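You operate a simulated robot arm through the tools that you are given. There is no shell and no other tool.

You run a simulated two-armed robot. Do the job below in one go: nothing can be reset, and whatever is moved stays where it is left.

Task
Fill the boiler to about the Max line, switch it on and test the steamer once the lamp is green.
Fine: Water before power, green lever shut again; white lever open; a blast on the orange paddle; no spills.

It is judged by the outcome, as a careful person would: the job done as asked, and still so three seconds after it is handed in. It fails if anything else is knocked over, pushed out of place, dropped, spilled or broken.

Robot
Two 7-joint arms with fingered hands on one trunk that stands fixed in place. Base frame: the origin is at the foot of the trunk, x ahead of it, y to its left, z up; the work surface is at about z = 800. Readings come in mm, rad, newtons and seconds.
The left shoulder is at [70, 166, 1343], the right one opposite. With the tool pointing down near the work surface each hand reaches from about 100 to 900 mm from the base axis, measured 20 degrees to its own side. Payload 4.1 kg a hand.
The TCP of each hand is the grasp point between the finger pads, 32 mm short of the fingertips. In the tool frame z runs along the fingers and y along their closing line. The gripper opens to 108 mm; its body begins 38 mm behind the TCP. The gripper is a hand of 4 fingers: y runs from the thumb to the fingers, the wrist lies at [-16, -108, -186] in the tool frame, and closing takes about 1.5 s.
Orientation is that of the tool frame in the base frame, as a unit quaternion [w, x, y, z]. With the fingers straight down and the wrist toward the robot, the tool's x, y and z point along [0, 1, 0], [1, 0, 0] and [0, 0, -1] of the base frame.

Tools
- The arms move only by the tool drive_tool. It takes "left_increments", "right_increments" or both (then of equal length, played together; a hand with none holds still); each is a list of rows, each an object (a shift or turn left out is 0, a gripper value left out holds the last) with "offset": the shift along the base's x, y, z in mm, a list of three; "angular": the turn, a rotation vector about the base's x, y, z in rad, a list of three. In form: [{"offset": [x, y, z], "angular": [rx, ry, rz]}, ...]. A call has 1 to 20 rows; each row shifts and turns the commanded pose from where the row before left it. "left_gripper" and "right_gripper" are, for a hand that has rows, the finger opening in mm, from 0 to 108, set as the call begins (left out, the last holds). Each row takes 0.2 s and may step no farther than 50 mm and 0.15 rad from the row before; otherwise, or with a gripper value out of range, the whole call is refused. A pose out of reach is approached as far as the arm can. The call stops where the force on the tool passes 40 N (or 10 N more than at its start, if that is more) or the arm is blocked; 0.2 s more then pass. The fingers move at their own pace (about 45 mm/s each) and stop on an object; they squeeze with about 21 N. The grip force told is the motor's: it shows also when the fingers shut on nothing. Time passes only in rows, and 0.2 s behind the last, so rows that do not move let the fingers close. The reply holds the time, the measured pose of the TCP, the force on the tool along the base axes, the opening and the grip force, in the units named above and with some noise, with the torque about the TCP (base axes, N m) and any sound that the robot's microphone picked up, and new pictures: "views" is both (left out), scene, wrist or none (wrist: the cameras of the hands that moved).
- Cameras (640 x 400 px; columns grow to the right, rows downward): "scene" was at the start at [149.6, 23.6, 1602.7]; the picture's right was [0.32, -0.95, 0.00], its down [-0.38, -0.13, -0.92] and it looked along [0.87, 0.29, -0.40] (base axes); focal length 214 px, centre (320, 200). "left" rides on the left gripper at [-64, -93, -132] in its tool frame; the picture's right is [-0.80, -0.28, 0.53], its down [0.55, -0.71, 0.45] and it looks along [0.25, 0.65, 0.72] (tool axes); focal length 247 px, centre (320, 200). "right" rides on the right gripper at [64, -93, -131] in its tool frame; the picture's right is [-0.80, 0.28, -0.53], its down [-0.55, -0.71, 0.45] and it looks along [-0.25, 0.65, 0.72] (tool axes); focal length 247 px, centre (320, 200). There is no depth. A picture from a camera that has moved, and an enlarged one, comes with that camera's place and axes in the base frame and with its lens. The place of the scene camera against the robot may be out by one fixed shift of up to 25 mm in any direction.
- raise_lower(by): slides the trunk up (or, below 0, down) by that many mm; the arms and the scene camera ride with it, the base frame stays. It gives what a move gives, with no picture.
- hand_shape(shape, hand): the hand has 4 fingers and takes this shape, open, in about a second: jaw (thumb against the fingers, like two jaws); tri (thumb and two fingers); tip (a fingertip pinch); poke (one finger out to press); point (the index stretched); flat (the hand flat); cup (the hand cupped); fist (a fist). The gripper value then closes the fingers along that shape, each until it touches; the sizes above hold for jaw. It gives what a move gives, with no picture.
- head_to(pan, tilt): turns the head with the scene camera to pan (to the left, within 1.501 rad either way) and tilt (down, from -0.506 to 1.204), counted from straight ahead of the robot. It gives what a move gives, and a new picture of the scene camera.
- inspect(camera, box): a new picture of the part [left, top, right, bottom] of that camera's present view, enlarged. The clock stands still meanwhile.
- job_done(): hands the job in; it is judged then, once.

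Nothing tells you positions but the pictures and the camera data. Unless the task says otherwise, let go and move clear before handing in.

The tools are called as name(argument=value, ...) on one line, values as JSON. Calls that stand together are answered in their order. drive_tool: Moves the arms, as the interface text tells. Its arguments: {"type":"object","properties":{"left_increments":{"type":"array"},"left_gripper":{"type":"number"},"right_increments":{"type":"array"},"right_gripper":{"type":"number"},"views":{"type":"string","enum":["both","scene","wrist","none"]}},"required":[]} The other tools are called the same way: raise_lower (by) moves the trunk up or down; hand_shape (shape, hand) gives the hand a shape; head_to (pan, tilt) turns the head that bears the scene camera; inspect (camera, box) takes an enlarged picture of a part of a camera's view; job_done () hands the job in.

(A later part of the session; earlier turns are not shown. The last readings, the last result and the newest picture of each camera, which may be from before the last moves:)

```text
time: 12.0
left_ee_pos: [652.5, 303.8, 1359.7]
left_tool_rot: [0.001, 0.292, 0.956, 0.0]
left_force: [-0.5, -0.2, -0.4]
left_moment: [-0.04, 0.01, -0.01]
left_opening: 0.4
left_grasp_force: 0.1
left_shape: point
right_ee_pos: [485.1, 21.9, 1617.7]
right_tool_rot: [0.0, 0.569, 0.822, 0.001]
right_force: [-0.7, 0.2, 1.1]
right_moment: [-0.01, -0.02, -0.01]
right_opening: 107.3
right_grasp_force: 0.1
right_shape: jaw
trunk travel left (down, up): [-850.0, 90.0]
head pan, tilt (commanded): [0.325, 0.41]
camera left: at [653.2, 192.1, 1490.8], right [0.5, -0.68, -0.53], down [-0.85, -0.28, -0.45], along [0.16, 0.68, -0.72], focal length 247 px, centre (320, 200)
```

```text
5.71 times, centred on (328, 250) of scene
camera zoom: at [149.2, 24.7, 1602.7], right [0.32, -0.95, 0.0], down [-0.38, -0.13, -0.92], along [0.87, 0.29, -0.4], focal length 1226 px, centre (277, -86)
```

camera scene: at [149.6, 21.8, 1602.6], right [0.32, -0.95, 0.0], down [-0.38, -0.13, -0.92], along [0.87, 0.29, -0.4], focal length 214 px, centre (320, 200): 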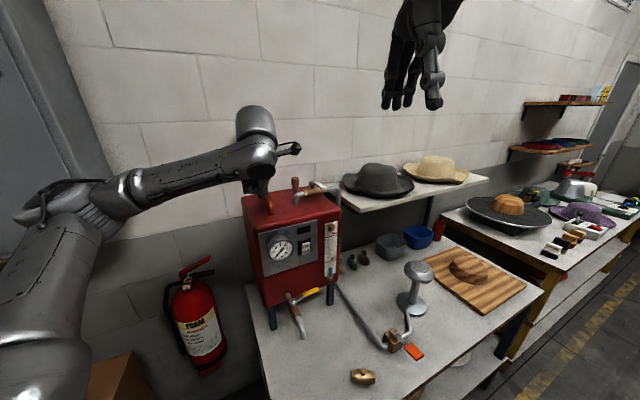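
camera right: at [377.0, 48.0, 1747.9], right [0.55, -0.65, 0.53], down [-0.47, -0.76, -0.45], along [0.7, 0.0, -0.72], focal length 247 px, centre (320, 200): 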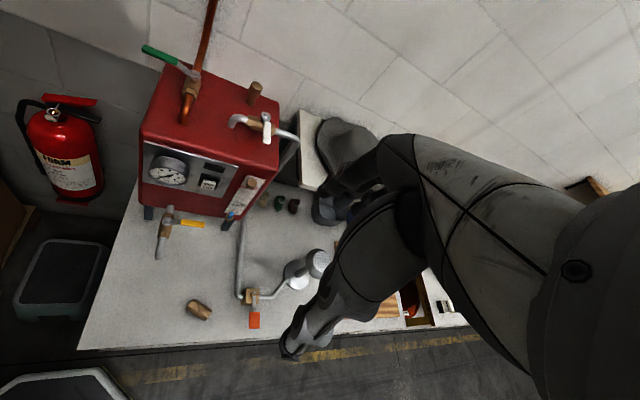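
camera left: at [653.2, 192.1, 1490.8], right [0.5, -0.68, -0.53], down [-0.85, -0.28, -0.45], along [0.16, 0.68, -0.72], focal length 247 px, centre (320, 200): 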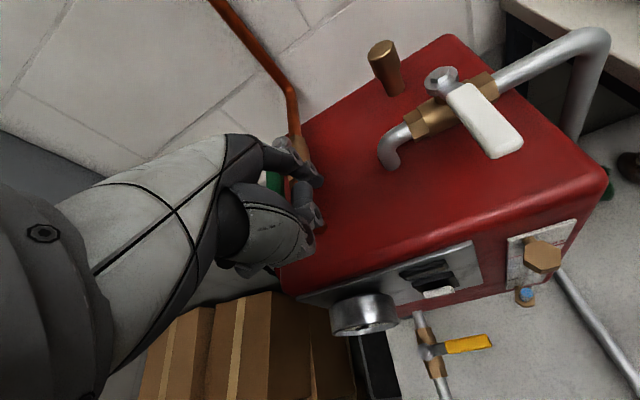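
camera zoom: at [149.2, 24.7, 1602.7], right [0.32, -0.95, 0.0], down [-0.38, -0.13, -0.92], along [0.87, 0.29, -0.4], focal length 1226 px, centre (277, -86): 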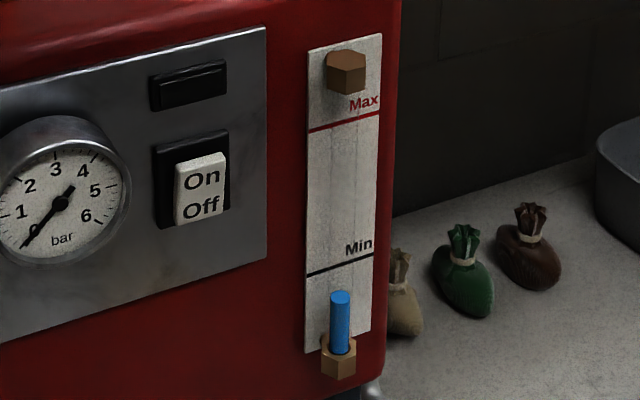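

The finger is now on the closing side of the lever and the column is rising at roughly 5–6 px per second in the zoomed view. I'll hold still for a few seconds and re-measure.

drive_tool(left_increments=[{"offset": [0, 0, 0]}, {"offset": [0, 0, 0]}, {"offset": [0, 0, 0]}, {"offset": [0, 0, 0]}, {"offset": [0, 0, 0]}, {"offset": [0, 0, 0]}, {"offset": [0, 0, 0]}, {"offset": [0, 0, 0]}, {"offset": [0, 0, 0]}, {"offset": [0, 0, 0]}, {"offset": [0, 0, 0]}, {"offset": [0, 0, 0]}, {"offset": [0, 0, 0]}, {"offset": [0, 0, 0]}, {"offset": [0, 0, 0]}, {"offset": [0, 0, 0]}], views="none")

inspect(camera="scene", box=[310, 215, 345, 285])

inspect(camera="scene", box=[200, 100, 360, 340])

```text
time: 15.4
left_ee_pos: [652.9, 302.6, 1358.6]
left_tool_rot: [0.001, 0.292, 0.956, 0.0]
left_force: [-0.3, -1.0, -0.1]
left_moment: [-0.01, 0.02, -0.02]
left_opening: 0.0
left_grasp_force: 0.1
left_shape: point
right_ee_pos: [486.3, 21.1, 1615.5]
right_tool_rot: [0.0, 0.569, 0.822, 0.0]
right_force: [-0.4, -0.4, 0.4]
right_moment: [-0.03, -0.01, -0.02]
right_opening: 107.8
right_grasp_force: 0.1
right_shape: jaw
trunk travel left (down, up): [-850.0, 90.0]
head pan, tilt (commanded): [0.325, 0.41]
```

```text
5.71 times, centred on (328, 250) of scene
camera zoom: at [149.7, 23.6, 1602.6], right [0.32, -0.95, 0.0], down [-0.38, -0.13, -0.92], along [0.87, 0.29, -0.4], focal length 1226 px, centre (277, -86)
```

zoom: 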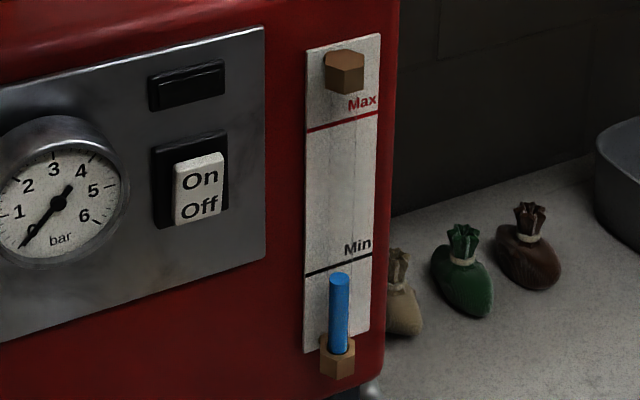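

```text
1.67 times, centred on (280, 220) of scene
camera zoom: at [149.7, 23.6, 1602.6], right [0.32, -0.95, 0.0], down [-0.38, -0.13, -0.92], along [0.87, 0.29, -0.4], focal length 358 px, centre (387, 167)
```

zoom: 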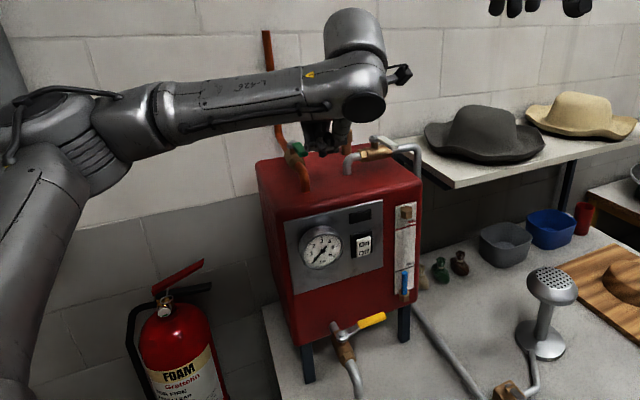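

The column has risen from 293 to 275 px in 3.4 s, so reaching Max will take about 26 s more. I'll wait in stages, with checks.

drive_tool(left_increments=[{"offset": [0, 0, 0]}, {"offset": [0, 0, 0]}, {"offset": [0, 0, 0]}, {"offset": [0, 0, 0]}, {"offset": [0, 0, 0]}, {"offset": [0, 0, 0]}, {"offset": [0, 0, 0]}, {"offset": [0, 0, 0]}, {"offset": [0, 0, 0]}, {"offset": [0, 0, 0]}, {"offset": [0, 0, 0]}, {"offset": [0, 0, 0]}, {"offset": [0, 0, 0]}, {"offset": [0, 0, 0]}, {"offset": [0, 0, 0]}, {"offset": [0, 0, 0]}, {"offset": [0, 0, 0]}, {"offset": [0, 0, 0]}, {"offset": [0, 0, 0]}, {"offset": [0, 0, 0]}], views="none")

drive_tool(left_increments=[{"offset": [0, 0, 0]}, {"offset": [0, 0, 0]}, {"offset": [0, 0, 0]}, {"offset": [0, 0, 0]}, {"offset": [0, 0, 0]}, {"offset": [0, 0, 0]}, {"offset": [0, 0, 0]}, {"offset": [0, 0, 0]}, {"offset": [0, 0, 0]}, {"offset": [0, 0, 0]}, {"offset": [0, 0, 0]}, {"offset": [0, 0, 0]}, {"offset": [0, 0, 0]}, {"offset": [0, 0, 0]}, {"offset": [0, 0, 0]}, {"offset": [0, 0, 0]}, {"offset": [0, 0, 0]}, {"offset": [0, 0, 0]}, {"offset": [0, 0, 0]}, {"offset": [0, 0, 0]}], views="none")

inspect(camera="scene", box=[310, 215, 345, 285])

```text
time: 19.6
left_ee_pos: [653.0, 302.7, 1359.1]
left_tool_rot: [-0.001, 0.292, 0.956, 0.0]
left_force: [0.5, 0.6, 0.2]
left_moment: [0.01, 0.02, 0.02]
left_opening: 0.0
left_grasp_force: 0.1
left_shape: point
right_ee_pos: [485.7, 22.4, 1616.1]
right_tool_rot: [0.0, 0.569, 0.822, 0.001]
right_force: [-0.7, -0.2, 0.2]
right_moment: [0.01, -0.02, -0.01]
right_opening: 107.6
right_grasp_force: 0.1
right_shape: jaw
trunk travel left (down, up): [-850.0, 90.0]
head pan, tilt (commanded): [0.325, 0.41]
```

```text
time: 23.8
left_ee_pos: [651.8, 302.1, 1358.3]
left_tool_rot: [-0.001, 0.292, 0.956, 0.001]
left_force: [-0.1, -0.3, -0.4]
left_moment: [-0.01, 0.03, 0.02]
left_opening: 0.3
left_grasp_force: 0.1
left_shape: point
right_ee_pos: [486.8, 20.1, 1616.0]
right_tool_rot: [0.0, 0.57, 0.822, 0.0]
right_force: [0.1, -1.1, 0.6]
right_moment: [0.0, -0.02, 0.02]
right_opening: 107.7
right_grasp_force: 0.0
right_shape: jaw
trunk travel left (down, up): [-850.0, 90.0]
head pan, tilt (commanded): [0.325, 0.41]
```

```text
5.71 times, centred on (328, 250) of scene
camera zoom: at [149.7, 23.6, 1602.7], right [0.32, -0.95, 0.0], down [-0.38, -0.13, -0.92], along [0.87, 0.29, -0.4], focal length 1226 px, centre (277, -86)
```

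zoom: 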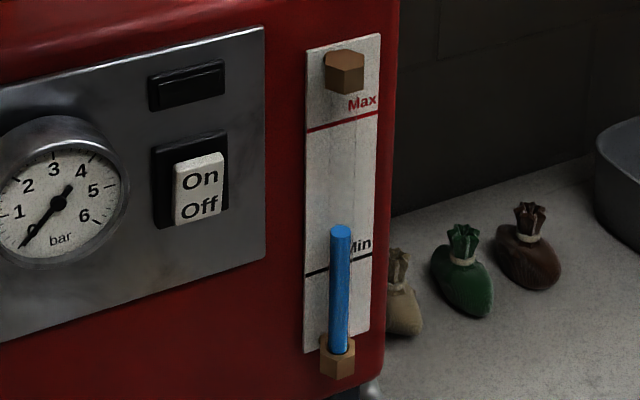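

The column is at about 229 px, above Min, rising at about 5.6 px/s. I have roughly 16 s before I start closing.

drive_tool(left_increments=[{"offset": [0, 0, 0]}, {"offset": [0, 0, 0]}, {"offset": [0, 0, 0]}, {"offset": [0, 0, 0]}, {"offset": [0, 0, 0]}, {"offset": [0, 0, 0]}, {"offset": [0, 0, 0]}, {"offset": [0, 0, 0]}, {"offset": [0, 0, 0]}, {"offset": [0, 0, 0]}, {"offset": [0, 0, 0]}, {"offset": [0, 0, 0]}, {"offset": [0, 0, 0]}, {"offset": [0, 0, 0]}, {"offset": [0, 0, 0]}, {"offset": [0, 0, 0]}, {"offset": [0, 0, 0]}, {"offset": [0, 0, 0]}, {"offset": [0, 0, 0]}, {"offset": [0, 0, 0]}], views="none")

drive_tool(left_increments=[{"offset": [0, 0, 0]}, {"offset": [0, 0, 0]}, {"offset": [0, 0, 0]}, {"offset": [0, 0, 0]}, {"offset": [0, 0, 0]}, {"offset": [0, 0, 0]}, {"offset": [0, 0, 0]}, {"offset": [0, 0, 0]}, {"offset": [0, 0, 0]}, {"offset": [0, 0, 0]}, {"offset": [0, 0, 0]}, {"offset": [0, 0, 0]}, {"offset": [0, 0, 0]}, {"offset": [0, 0, 0]}, {"offset": [0, 0, 0]}, {"offset": [0, 0, 0]}, {"offset": [0, 0, 0]}, {"offset": [0, 0, 0]}, {"offset": [0, 0, 0]}, {"offset": [0, 0, 0]}], views="none")

inspect(camera="scene", box=[310, 215, 345, 285])

inspect(camera="left", box=[480, 200, 620, 330])

```text
time: 28.0
left_ee_pos: [652.5, 302.7, 1360.2]
left_tool_rot: [0.0, 0.292, 0.956, -0.001]
left_force: [-0.2, 0.1, -0.1]
left_moment: [-0.01, -0.01, 0.03]
left_opening: 0.0
left_grasp_force: 0.1
left_shape: point
right_ee_pos: [485.6, 21.6, 1616.0]
right_tool_rot: [0.0, 0.569, 0.823, 0.0]
right_force: [-0.1, 0.2, 0.3]
right_moment: [0.01, 0.0, 0.0]
right_opening: 107.7
right_grasp_force: 0.1
right_shape: jaw
trunk travel left (down, up): [-850.0, 90.0]
head pan, tilt (commanded): [0.325, 0.41]
```

```text
time: 32.2
left_ee_pos: [651.4, 303.5, 1359.3]
left_tool_rot: [0.0, 0.292, 0.956, 0.0]
left_force: [-0.2, 0.7, -0.2]
left_moment: [0.0, 0.01, 0.01]
left_opening: 0.1
left_grasp_force: 0.0
left_shape: point
right_ee_pos: [486.0, 21.6, 1615.9]
right_tool_rot: [-0.001, 0.569, 0.822, 0.001]
right_force: [0.1, -0.6, -0.3]
right_moment: [0.01, 0.0, 0.01]
right_opening: 107.6
right_grasp_force: 0.0
right_shape: jaw
trunk travel left (down, up): [-850.0, 90.0]
head pan, tilt (commanded): [0.325, 0.41]
```

```text
5.71 times, centred on (328, 250) of scene
camera zoom: at [149.7, 23.6, 1602.7], right [0.32, -0.95, 0.0], down [-0.38, -0.13, -0.92], along [0.87, 0.29, -0.4], focal length 1226 px, centre (277, -86)
```

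zoom: 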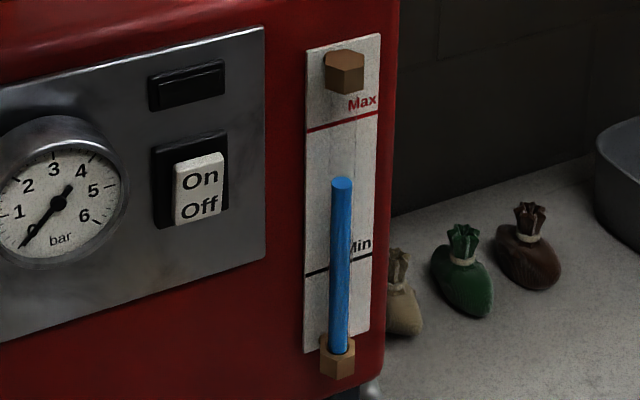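

```text
3.08 times, centred on (550, 265) of left
camera zoom: at [653.7, 191.2, 1490.4], right [0.5, -0.68, -0.53], down [-0.85, -0.28, -0.45], along [0.16, 0.68, -0.72], focal length 760 px, centre (-388, 0)
```

zoom: 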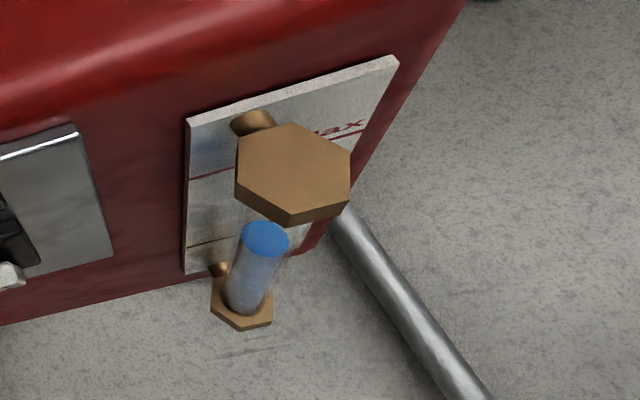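

The column is at 183 px and Max is at about 121. Because the tube stands off the scale plate, a true Max level should read about 130 from this angle. I'll wait about 7.6 s more, checking once in between, then close the lever.

drive_tool(left_increments=[{"offset": [0, 0, 0]}, {"offset": [0, 0, 0]}, {"offset": [0, 0, 0]}, {"offset": [0, 0, 0]}, {"offset": [0, 0, 0]}, {"offset": [0, 0, 0]}, {"offset": [0, 0, 0]}, {"offset": [0, 0, 0]}, {"offset": [0, 0, 0]}, {"offset": [0, 0, 0]}, {"offset": [0, 0, 0]}, {"offset": [0, 0, 0]}, {"offset": [0, 0, 0]}, {"offset": [0, 0, 0]}, {"offset": [0, 0, 0]}, {"offset": [0, 0, 0]}, {"offset": [0, 0, 0]}, {"offset": [0, 0, 0]}, {"offset": [0, 0, 0]}, {"offset": [0, 0, 0]}], views="none")

inspect(camera="scene", box=[310, 215, 345, 285])

```text
time: 36.4
left_ee_pos: [651.4, 302.9, 1359.8]
left_tool_rot: [0.001, 0.292, 0.956, 0.0]
left_force: [0.6, 0.7, 0.0]
left_moment: [0.01, -0.01, 0.0]
left_opening: 0.0
left_grasp_force: 0.1
left_shape: point
right_ee_pos: [485.7, 21.1, 1615.5]
right_tool_rot: [-0.001, 0.569, 0.822, 0.001]
right_force: [-0.7, 0.8, 0.2]
right_moment: [-0.01, -0.01, -0.01]
right_opening: 107.6
right_grasp_force: 0.0
right_shape: jaw
trunk travel left (down, up): [-850.0, 90.0]
head pan, tilt (commanded): [0.325, 0.41]
```

```text
5.71 times, centred on (328, 250) of scene
camera zoom: at [149.7, 23.6, 1602.7], right [0.32, -0.95, 0.0], down [-0.38, -0.13, -0.92], along [0.87, 0.29, -0.4], focal length 1226 px, centre (277, -86)
```

zoom: 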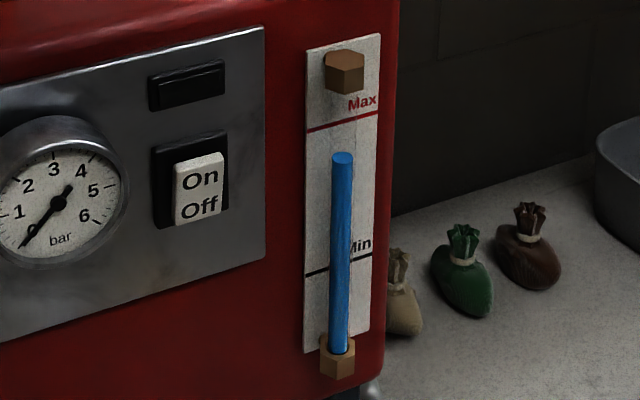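

The column is at 158 px, so I'll wait another 2.6 s and then swing the lever shut.

drive_tool(left_increments=[{"offset": [0, 0, 0]}, {"offset": [0, 0, 0]}, {"offset": [0, 0, 0]}, {"offset": [0, 0, 0]}, {"offset": [0, 0, 0]}, {"offset": [0, 0, 0]}, {"offset": [0, 0, 0]}, {"offset": [0, 0, 0]}, {"offset": [0, 0, 0]}, {"offset": [0, 0, 0]}, {"offset": [0, 0, 0]}, {"offset": [0, 0, 0]}], views="none")

drive_tool(left_increments=[{"offset": [-13.1, 16.6, 3], "angular": [0, 0, -0.147]}, {"offset": [-15.4, 14.7, 0], "angular": [0, 0, -0.147]}, {"offset": [-13.0, 16.8, 0], "angular": [0, 0, -0.147]}, {"offset": [-10.4, 18.5, 0], "angular": [0, 0, -0.147]}, {"offset": [-7.6, 19.9, 0], "angular": [0, 0, -0.147]}, {"offset": [-4.6, 20.8, 0], "angular": [0, 0, -0.147]}, {"offset": [-1.5, 21.2, 0], "angular": [0, 0, -0.147]}, {"offset": [1.6, 21.2, 0], "angular": [0, 0, -0.147]}, {"offset": [4.7, 20.7, 0], "angular": [0, 0, -0.147]}, {"offset": [7.7, 19.8, 0], "angular": [0, 0, -0.147]}, {"offset": [10.5, 18.5, 0], "angular": [0, 0, -0.147]}, {"offset": [13.1, 16.8, 0], "angular": [0, 0, -0.147]}, {"offset": [12.4, 12.1, 0], "angular": [0, 0, -0.12]}], views="both")

inspect(camera="scene", box=[310, 215, 345, 285])

inspect(camera="right", box=[80, 0, 260, 120])

```text
time: 39.0
left_ee_pos: [652.2, 301.6, 1359.9]
left_tool_rot: [0.0, 0.292, 0.956, 0.0]
left_force: [0.5, -1.0, -0.6]
left_moment: [0.03, -0.01, 0.03]
left_opening: 0.2
left_grasp_force: 0.2
left_shape: point
right_ee_pos: [486.5, 21.2, 1617.0]
right_tool_rot: [0.0, 0.569, 0.822, -0.001]
right_force: [-0.1, -0.4, -0.4]
right_moment: [0.01, 0.03, 0.02]
right_opening: 107.7
right_grasp_force: 0.1
right_shape: jaw
trunk travel left (down, up): [-850.0, 90.0]
head pan, tilt (commanded): [0.325, 0.41]
```

```text
time: 41.8
left_ee_pos: [636.8, 537.8, 1363.0]
left_tool_rot: [0.0, 0.946, 0.325, 0.001]
left_force: [-3.3, -2.2, -0.3]
left_moment: [0.01, 0.08, -0.26]
left_opening: 0.0
left_grasp_force: 0.1
left_shape: point
right_ee_pos: [484.5, 20.5, 1615.5]
right_tool_rot: [0.0, 0.569, 0.822, 0.001]
right_force: [-0.3, -0.3, -0.4]
right_moment: [0.01, 0.02, -0.05]
right_opening: 107.6
right_grasp_force: 0.1
right_shape: jaw
trunk travel left (down, up): [-850.0, 90.0]
head pan, tilt (commanded): [0.325, 0.41]
camera scene: at [149.7, 22.3, 1602.7], right [0.32, -0.95, 0.0], down [-0.38, -0.13, -0.92], along [0.87, 0.29, -0.4], focal length 214 px, centre (320, 200)
camera left: at [529.6, 574.1, 1493.9], right [-0.8, -0.27, -0.53], down [0.0, 0.89, -0.45], along [0.6, -0.36, -0.72], focal length 247 px, centre (320, 200)
```

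scene: 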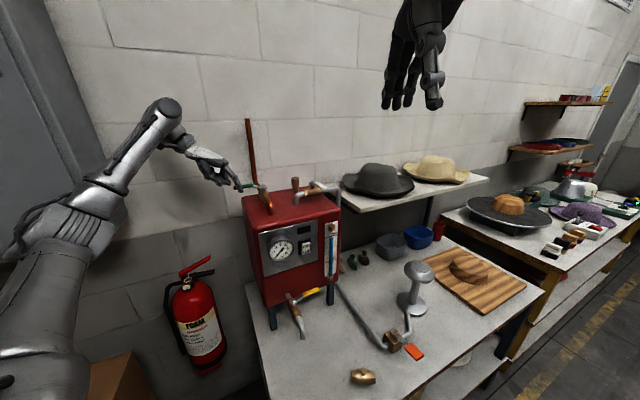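
left: 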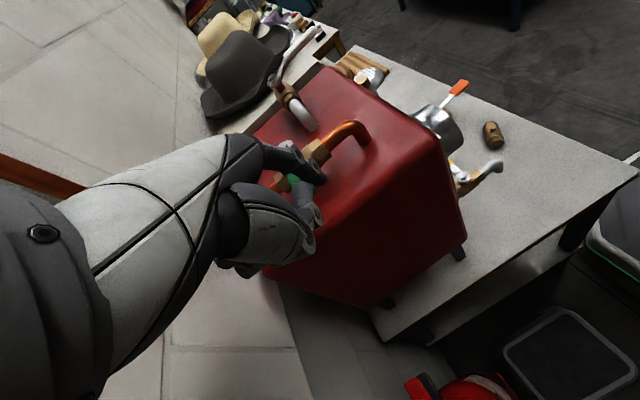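

```text
5.71 times, centred on (328, 250) of scene
camera zoom: at [149.7, 22.3, 1602.7], right [0.32, -0.95, 0.0], down [-0.38, -0.13, -0.92], along [0.87, 0.29, -0.4], focal length 1226 px, centre (277, -86)
```

zoom: 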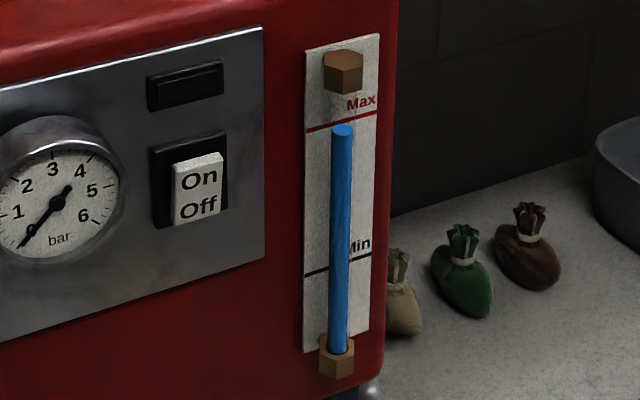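

```text
3.33 times, centred on (170, 60) of right
camera zoom: at [376.8, 47.1, 1748.0], right [0.55, -0.65, 0.53], down [-0.47, -0.76, -0.45], along [0.7, 0.0, -0.72], focal length 823 px, centre (820, 667)
```

zoom: 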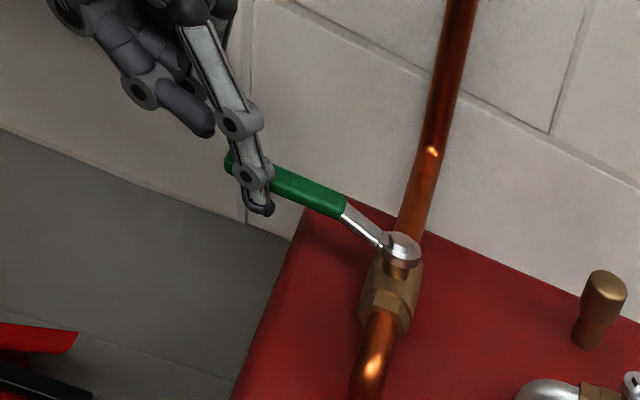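

The column reads about 131 px, right at Max with parallax, and the lever looks back across the pipe. I'll press a little further to make sure it sits on its closed stop.

drive_tool(left_increments=[{"offset": [5, 5.5, 0]}, {"offset": [4, 4.5, 0]}], views="none")

inspect(camera="right", box=[80, 0, 260, 120])

inspect(camera="scene", box=[310, 215, 345, 285])

```text
time: 42.4
left_ee_pos: [644.4, 546.0, 1366.0]
left_tool_rot: [-0.001, 0.946, 0.325, 0.001]
left_force: [-10.0, -12.2, -5.8]
left_moment: [0.25, 0.25, -0.95]
left_opening: 0.1
left_grasp_force: 0.1
left_shape: point
right_ee_pos: [481.2, 16.3, 1615.6]
right_tool_rot: [-0.001, 0.569, 0.822, 0.003]
right_force: [-0.2, 0.0, 0.7]
right_moment: [-0.03, -0.02, 0.01]
right_opening: 107.5
right_grasp_force: 0.0
right_shape: jaw
trunk travel left (down, up): [-850.0, 90.0]
head pan, tilt (commanded): [0.325, 0.41]
```

```text
3.33 times, centred on (170, 60) of right
camera zoom: at [373.1, 44.1, 1748.8], right [0.54, -0.65, 0.53], down [-0.47, -0.76, -0.45], along [0.7, 0.0, -0.72], focal length 823 px, centre (820, 667)
```

zoom: 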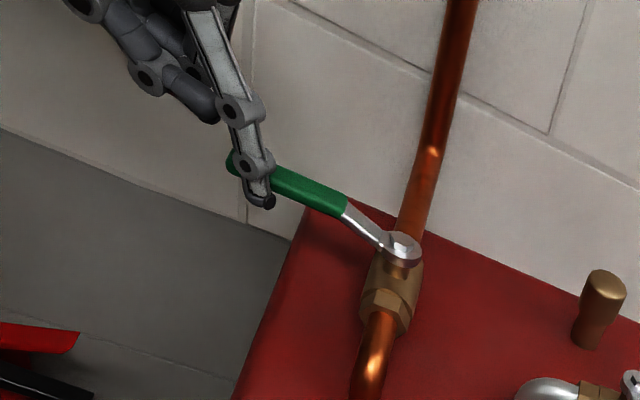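

```text
5.71 times, centred on (328, 250) of scene
camera zoom: at [146.4, 19.6, 1602.9], right [0.32, -0.95, 0.0], down [-0.38, -0.13, -0.92], along [0.87, 0.29, -0.4], focal length 1226 px, centre (277, -86)
```

zoom: 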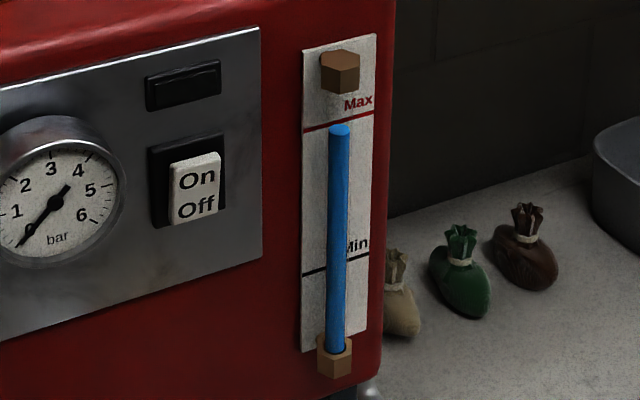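

The green lever is firmly shut (about 16 N on its stop) and the level is holding. I'll back the left finger off and bring the left hand around to the front panel, moving the right arm clear to the right at the same time.

drive_tool(left_increments=[{"offset": [-9, -10, 0]}, {"offset": [0, 0, 40], "angular": [0, 0, 0.141]}, {"offset": [0, 0, 40], "angular": [0, 0, 0.141]}, {"offset": [-9.6, -34.7, -11], "angular": [0, 0, 0.141]}, {"offset": [-9.6, -34.7, -11], "angular": [0, 0, 0.141]}, {"offset": [-9.6, -34.7, -11], "angular": [0, 0, 0.141]}, {"offset": [-9.6, -34.7, -11], "angular": [0, 0, 0.141]}, {"offset": [-9.6, -34.7, -11], "angular": [0, 0, 0.141]}, {"offset": [-9.6, -34.7, -11], "angular": [0, 0, 0.141]}, {"offset": [-9.6, -34.7, -11], "angular": [0, 0, 0.141]}, {"offset": [-9.6, -34.7, -11], "angular": [0, 0, 0.141]}, {"offset": [-9.6, -34.7, -11], "angular": [0, 0, 0.141]}, {"offset": [-9.6, -34.7, -11], "angular": [0, 0, 0.141]}], right_increments=[{"offset": [0, -20, -20], "angular": [0, 0, -0.0277]}, {"offset": [0, -20, -20], "angular": [0, 0, -0.0277]}, {"offset": [0, -20, -20], "angular": [0, 0, -0.0277]}, {"offset": [0, -20, -20], "angular": [0, 0, -0.0277]}, {"offset": [0, -20, -20], "angular": [0, 0, -0.0277]}, {"offset": [0, -20, -20], "angular": [0, 0, -0.0277]}, {"offset": [0, -20, -20], "angular": [0, 0, -0.0277]}, {"offset": [0, -20, -20], "angular": [0, 0, -0.0277]}, {"offset": [0, -20, -20], "angular": [0, 0, -0.0277]}, {"offset": [0, -20, -20], "angular": [0, 0, -0.0277]}, {"offset": [0, -20, -20], "angular": [0, 0, -0.0277]}, {"offset": [0, -20, -20], "angular": [0, 0, -0.0277]}, {"offset": [0, -20, -20], "angular": [0, 0, -0.0277]}], views="both")

inspect(camera="left", box=[200, 120, 640, 400])

inspect(camera="scene", box=[220, 110, 350, 290])

```text
time: 45.2
left_ee_pos: [542.7, 190.9, 1334.5]
left_tool_rot: [-0.001, 0.382, 0.924, 0.003]
left_force: [-0.2, -0.7, -0.2]
left_moment: [0.05, 0.05, 0.04]
left_opening: 0.0
left_grasp_force: 0.0
left_shape: point
right_ee_pos: [485.2, -242.7, 1355.6]
right_tool_rot: [-0.002, 0.708, 0.706, 0.003]
right_force: [0.5, -0.7, -0.4]
right_moment: [0.02, 0.01, 0.02]
right_opening: 107.5
right_grasp_force: 0.1
right_shape: jaw
trunk travel left (down, up): [-850.0, 90.0]
head pan, tilt (commanded): [0.325, 0.41]
camera scene: at [149.9, 18.5, 1602.7], right [0.32, -0.95, 0.0], down [-0.38, -0.12, -0.92], along [0.87, 0.29, -0.4], focal length 214 px, centre (320, 200)
camera right: at [392.1, -179.2, 1487.3], right [0.28, -0.8, 0.53], down [-0.71, -0.55, -0.45], along [0.65, -0.25, -0.72], focal length 247 px, centre (320, 200)
camera left: at [523.1, 80.9, 1464.2], right [0.37, -0.76, -0.54], down [-0.89, -0.11, -0.45], along [0.28, 0.64, -0.72], focal length 247 px, centre (320, 200)
```

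scene: 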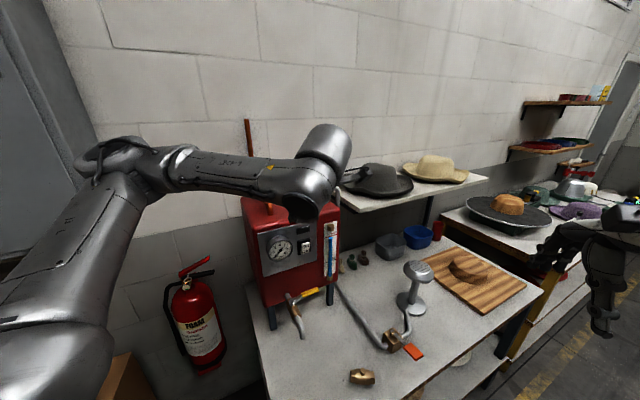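
right: 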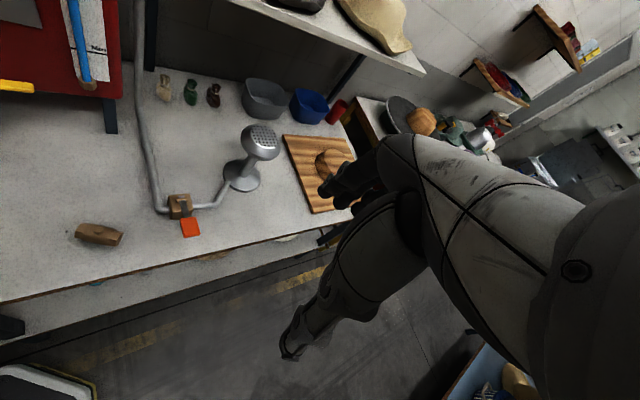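
left: 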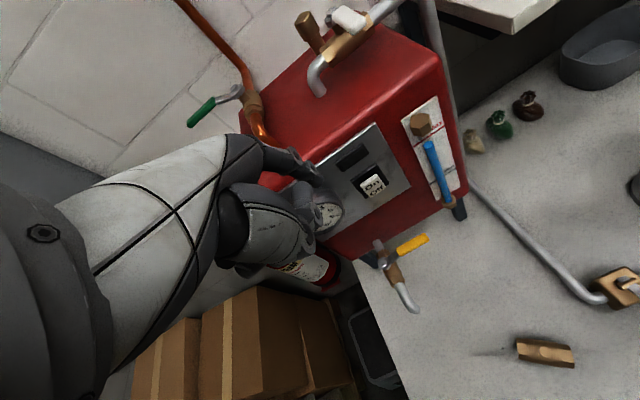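

```text
1.43 times, centred on (420, 260) of left
camera zoom: at [523.1, 80.9, 1464.2], right [0.37, -0.76, -0.54], down [-0.89, -0.11, -0.45], along [0.28, 0.64, -0.72], focal length 353 px, centre (177, 114)
```

zoom: 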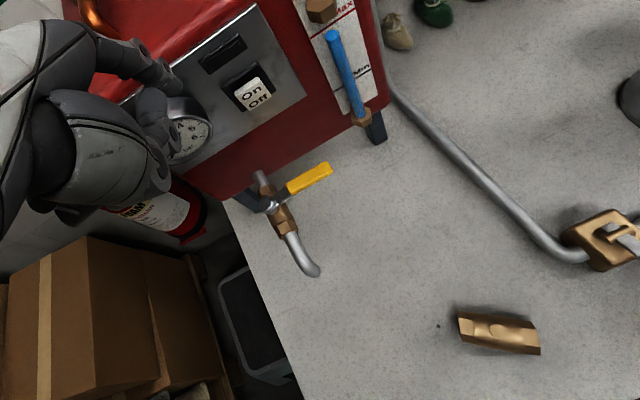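

```text
2.22 times, centred on (285, 200) of scene
camera zoom: at [149.9, 18.5, 1602.7], right [0.32, -0.95, 0.0], down [-0.38, -0.12, -0.92], along [0.87, 0.29, -0.4], focal length 477 px, centre (398, 200)
```

zoom: 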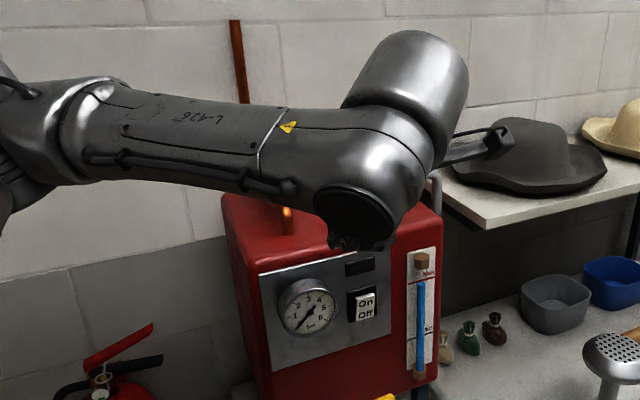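

The green lever stays shut and the level holds. I place the "On" half of the rocker at about (666, 253, 1184), so I'll lower the left fingertip to just in front of it.

drive_tool(left_increments=[{"offset": [8, -1.5, -32]}, {"offset": [8, -1.5, -32]}, {"offset": [8, -1.5, -32]}, {"offset": [8, -1.5, -31]}], views="both")

inspect(camera="left", box=[240, 100, 480, 260])

inspect(camera="scene", box=[250, 200, 350, 290])

```text
time: 46.2
left_ee_pos: [576.3, 187.8, 1205.4]
left_tool_rot: [0.0, 0.383, 0.924, 0.0]
left_force: [-0.3, 0.3, -0.2]
left_moment: [-0.05, 0.05, -0.03]
left_opening: 0.3
left_grasp_force: 0.1
left_shape: point
right_ee_pos: [485.8, -237.3, 1355.8]
right_tool_rot: [-0.001, 0.708, 0.706, 0.001]
right_force: [0.1, 0.2, 0.4]
right_moment: [-0.05, 0.01, 0.0]
right_opening: 107.7
right_grasp_force: 0.0
right_shape: jaw
trunk travel left (down, up): [-850.0, 90.0]
head pan, tilt (commanded): [0.325, 0.41]
camera scene: at [150.9, 24.7, 1602.6], right [0.32, -0.95, 0.0], down [-0.38, -0.13, -0.92], along [0.87, 0.29, -0.4], focal length 214 px, centre (320, 200)
camera left: at [555.9, 78.7, 1336.1], right [0.36, -0.76, -0.53], down [-0.89, -0.11, -0.45], along [0.28, 0.63, -0.72], focal length 247 px, centre (320, 200)
```

scene: 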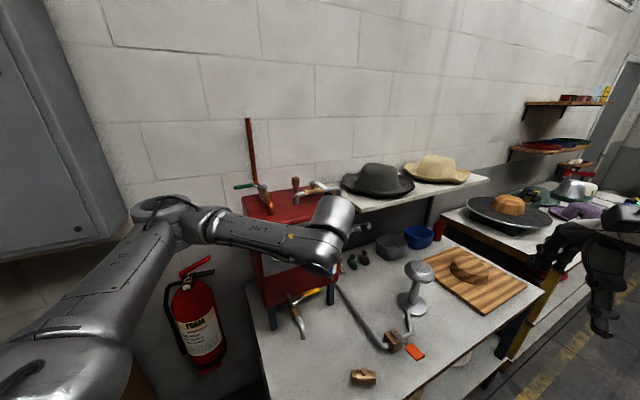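
left: 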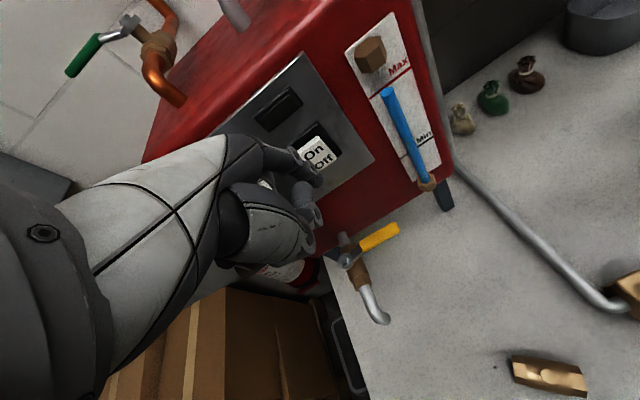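

```text
2.50 times, centred on (360, 180) of left
camera zoom: at [555.9, 78.7, 1336.1], right [0.36, -0.76, -0.53], down [-0.89, -0.11, -0.45], along [0.28, 0.63, -0.72], focal length 617 px, centre (220, 250)
```

zoom: 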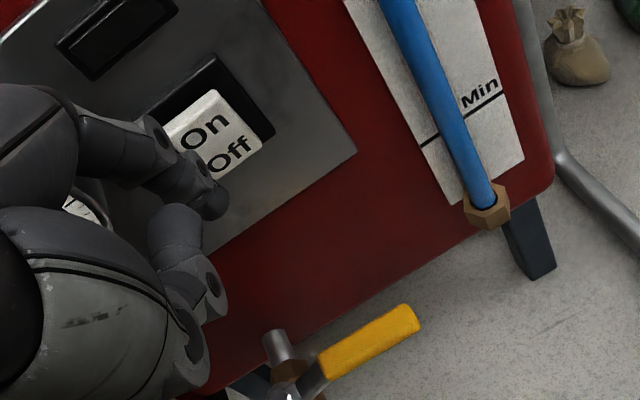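

```text
4.44 times, centred on (300, 245) of scene
camera zoom: at [150.9, 24.7, 1602.6], right [0.32, -0.95, 0.0], down [-0.38, -0.13, -0.92], along [0.87, 0.29, -0.4], focal length 953 px, centre (409, 0)
```

zoom: 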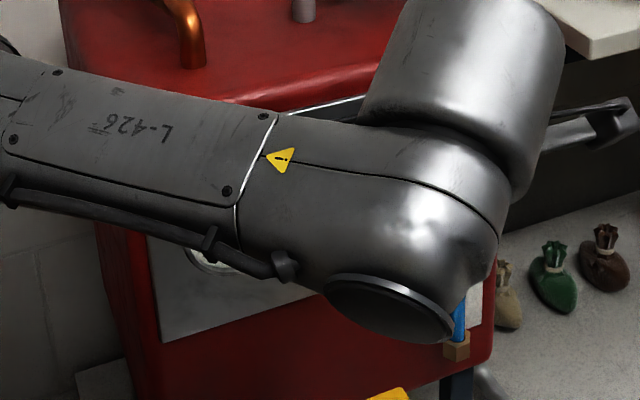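

Combining the camera views, I now place the "On" text at about (676, 261, 1168), slightly lower and farther than I first thought. I'll approach to about 20 mm short and check alignment.

drive_tool(left_increments=[{"offset": [4, -3, -16]}, {"offset": [9, 9.5, 0]}, {"offset": [9, 9.5, 0]}], views="wrist")

inspect(camera="left", box=[260, 110, 420, 230])

inspect(camera="right", box=[0, 0, 200, 120])

```text
time: 47.0
left_ee_pos: [595.3, 204.8, 1189.9]
left_tool_rot: [0.0, 0.383, 0.924, 0.0]
left_force: [0.6, 0.9, 0.7]
left_moment: [-0.01, 0.01, 0.02]
left_opening: 0.0
left_grasp_force: 0.0
left_shape: point
right_ee_pos: [484.1, -239.5, 1356.2]
right_tool_rot: [0.0, 0.706, 0.708, 0.001]
right_force: [0.6, 0.0, 0.2]
right_moment: [-0.03, 0.01, 0.0]
right_opening: 107.6
right_grasp_force: 0.1
right_shape: jaw
trunk travel left (down, up): [-850.0, 90.0]
head pan, tilt (commanded): [0.325, 0.41]
camera left: at [575.7, 94.3, 1320.9], right [0.36, -0.76, -0.53], down [-0.89, -0.11, -0.45], along [0.28, 0.64, -0.72], focal length 247 px, centre (320, 200)
```

left: 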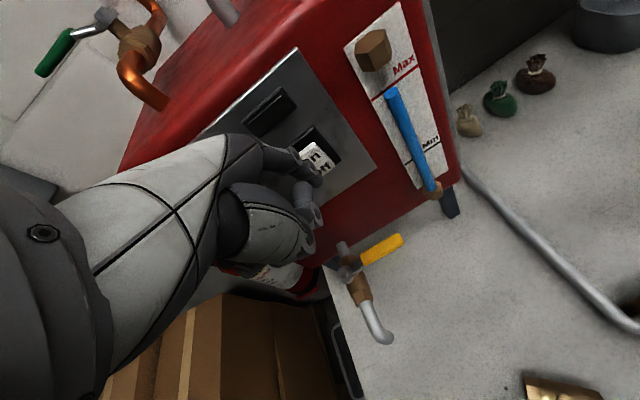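

```text
3.33 times, centred on (340, 170) of left
camera zoom: at [575.7, 94.3, 1320.9], right [0.36, -0.76, -0.53], down [-0.89, -0.11, -0.45], along [0.28, 0.64, -0.72], focal length 823 px, centre (253, 300)
```

zoom: 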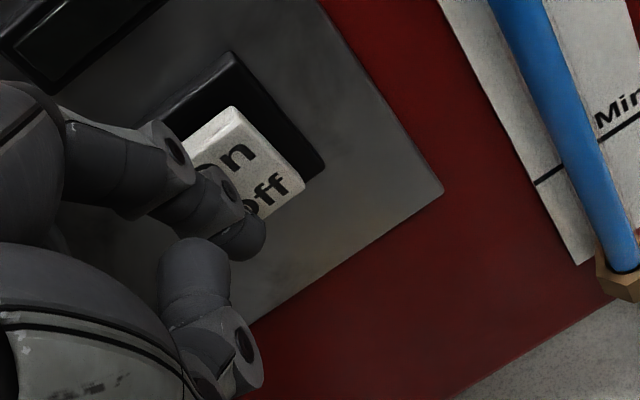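

```text
3.20 times, centred on (100, 60) of right
camera zoom: at [391.5, -174.2, 1488.2], right [0.28, -0.8, 0.53], down [-0.71, -0.55, -0.45], along [0.65, -0.25, -0.72], focal length 790 px, centre (1024, 648)
```

zoom: 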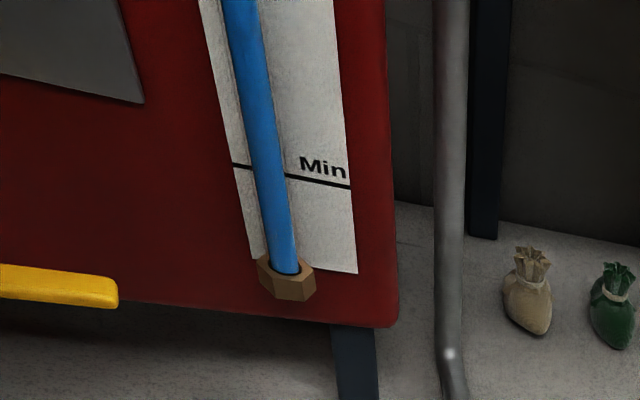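

The fingertip is about 25 mm short of the rocker and a few mm left of centre. I'll nudge it right and press forward in small steps.

drive_tool(left_increments=[{"offset": [4.4, -4.1, 3]}, {"offset": [4.1, 4.4, 0]}, {"offset": [4.1, 4.4, 0]}, {"offset": [4.1, 4.4, 0]}, {"offset": [3.4, 3.6, 0]}], views="wrist")

inspect(camera="left", box=[240, 90, 420, 210])

```text
time: 48.2
left_ee_pos: [614.7, 215.4, 1194.1]
left_tool_rot: [0.001, 0.382, 0.924, 0.001]
left_force: [-1.4, -1.9, 0.8]
left_moment: [-0.01, -0.01, -0.06]
left_opening: 103.7
left_grasp_force: 0.1
left_shape: point
right_ee_pos: [484.9, -238.1, 1356.1]
right_tool_rot: [0.0, 0.707, 0.707, 0.001]
right_force: [0.2, 0.5, 0.9]
right_moment: [0.01, -0.01, 0.0]
right_opening: 107.7
right_grasp_force: 0.0
right_shape: jaw
trunk travel left (down, up): [-850.0, 90.0]
head pan, tilt (commanded): [0.325, 0.41]
camera left: at [594.9, 106.3, 1325.1], right [0.36, -0.76, -0.53], down [-0.89, -0.11, -0.45], along [0.28, 0.64, -0.72], focal length 247 px, centre (320, 200)
```

left: 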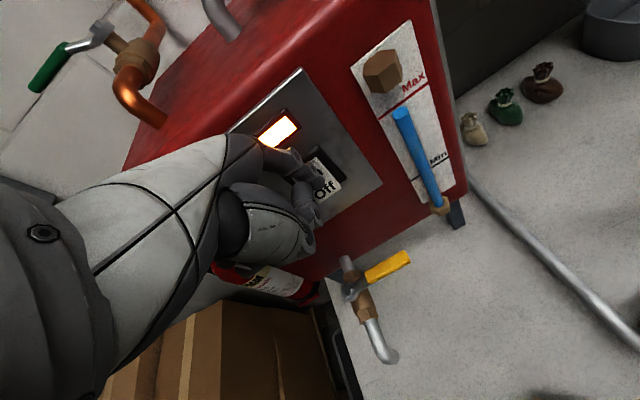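

```text
3.33 times, centred on (330, 150) of left
camera zoom: at [594.9, 106.3, 1325.1], right [0.36, -0.76, -0.53], down [-0.89, -0.11, -0.45], along [0.28, 0.64, -0.72], focal length 823 px, centre (287, 367)
```

zoom: 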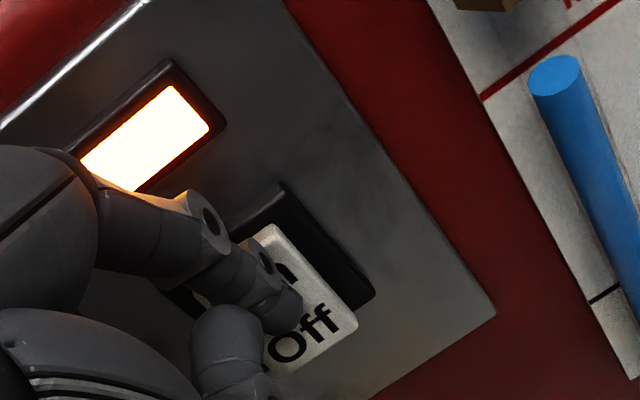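

The lamp came on amber, so the switch is on and the boiler is heating. I'll withdraw the finger straight back and check that the rocker stays on.

drive_tool(left_increments=[{"offset": [-12, -13, 0]}, {"offset": [-20, -21, 10]}, {"offset": [-15, -16, 30]}, {"offset": [-5, -5, 40]}, {"offset": [0, 0, 45]}, {"offset": [0, 10, 45]}], views="both")

inspect(camera="scene", box=[260, 210, 350, 290])

```text
time: 49.6
left_ee_pos: [563.3, 169.7, 1364.8]
left_tool_rot: [0.001, 0.382, 0.924, -0.001]
left_force: [-0.4, 0.6, -1.1]
left_moment: [-0.01, -0.01, -0.01]
left_opening: 103.8
left_grasp_force: 0.1
left_shape: point
right_ee_pos: [483.4, -239.9, 1356.6]
right_tool_rot: [0.0, 0.707, 0.707, 0.001]
right_force: [0.2, -0.1, 0.0]
right_moment: [0.01, 0.02, 0.01]
right_opening: 108.0
right_grasp_force: 0.1
right_shape: jaw
trunk travel left (down, up): [-850.0, 90.0]
head pan, tilt (commanded): [0.325, 0.41]
camera scene: at [148.0, 23.5, 1602.7], right [0.32, -0.95, 0.0], down [-0.38, -0.13, -0.92], along [0.87, 0.29, -0.4], focal length 214 px, centre (320, 200)
camera left: at [543.4, 60.6, 1495.1], right [0.36, -0.76, -0.53], down [-0.89, -0.11, -0.45], along [0.28, 0.64, -0.72], focal length 247 px, centre (320, 200)
```

scene: 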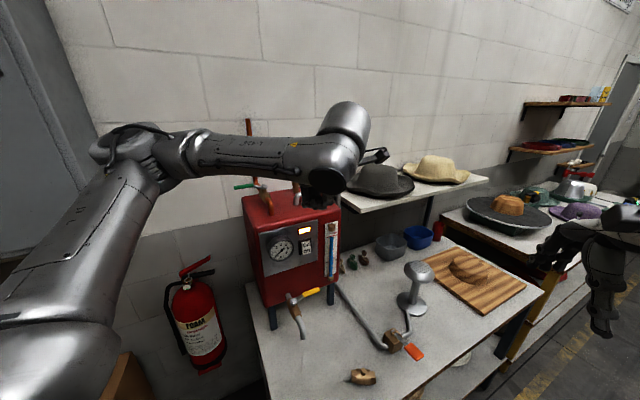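
left: 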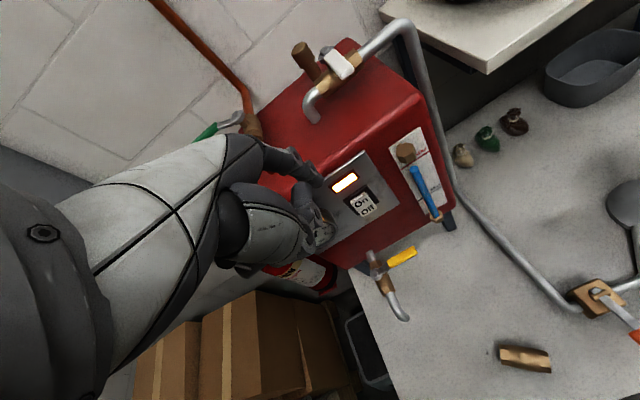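

```text
5.00 times, centred on (305, 250) of scene
camera zoom: at [148.0, 23.5, 1602.7], right [0.32, -0.95, 0.0], down [-0.38, -0.13, -0.92], along [0.87, 0.29, -0.4], focal length 1072 px, centre (395, -50)
```

zoom: 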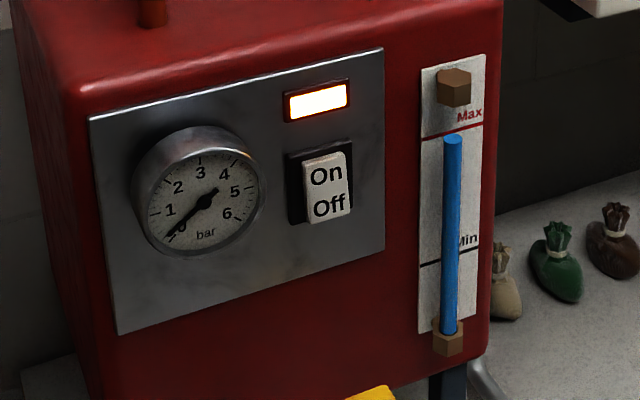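

The rocker stays on, the lamp is amber (heating), and the level is steady at Max. While it heats, I'll study the white lever and paddle so I'm ready when the lamp turns green.

inspect(camera="left", box=[280, 10, 430, 110])

inspect(camera="right", box=[110, 150, 290, 260])

inspect(camera="scene", box=[370, 310, 440, 370])

```text
4.00 times, centred on (355, 60) of left
camera zoom: at [543.4, 60.6, 1495.1], right [0.36, -0.76, -0.53], down [-0.89, -0.11, -0.45], along [0.28, 0.64, -0.72], focal length 988 px, centre (180, 760)
```

zoom: 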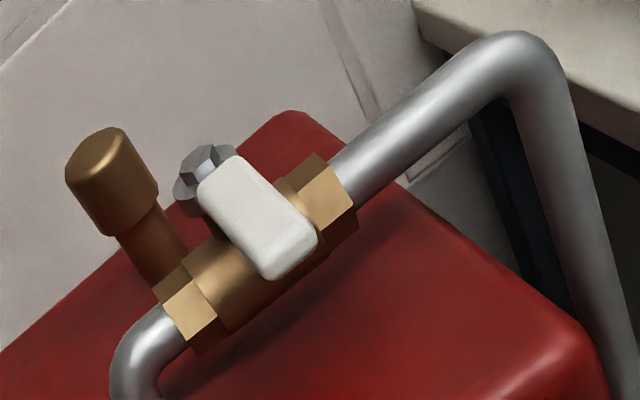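

```text
3.56 times, centred on (200, 205) of right
camera zoom: at [390.2, -174.5, 1488.5], right [0.28, -0.8, 0.53], down [-0.71, -0.55, -0.45], along [0.65, -0.25, -0.72], focal length 878 px, centre (747, 182)
```

zoom: 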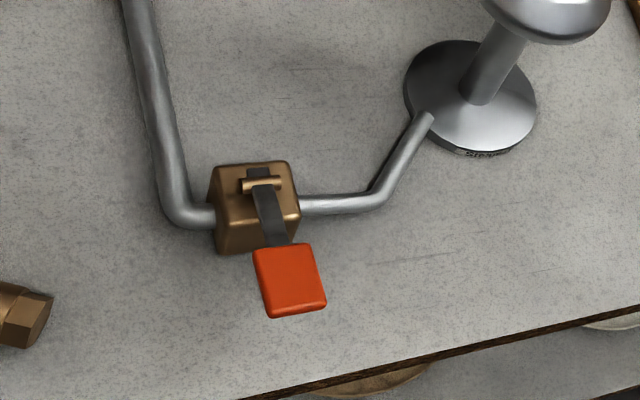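

```text
6.67 times, centred on (405, 340) of scene
camera zoom: at [148.0, 23.5, 1602.7], right [0.32, -0.95, 0.0], down [-0.38, -0.13, -0.92], along [0.87, 0.29, -0.4], focal length 1430 px, centre (-247, -733)
```

zoom: 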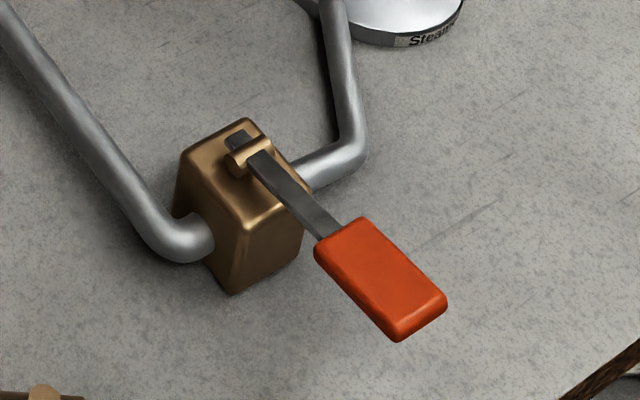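

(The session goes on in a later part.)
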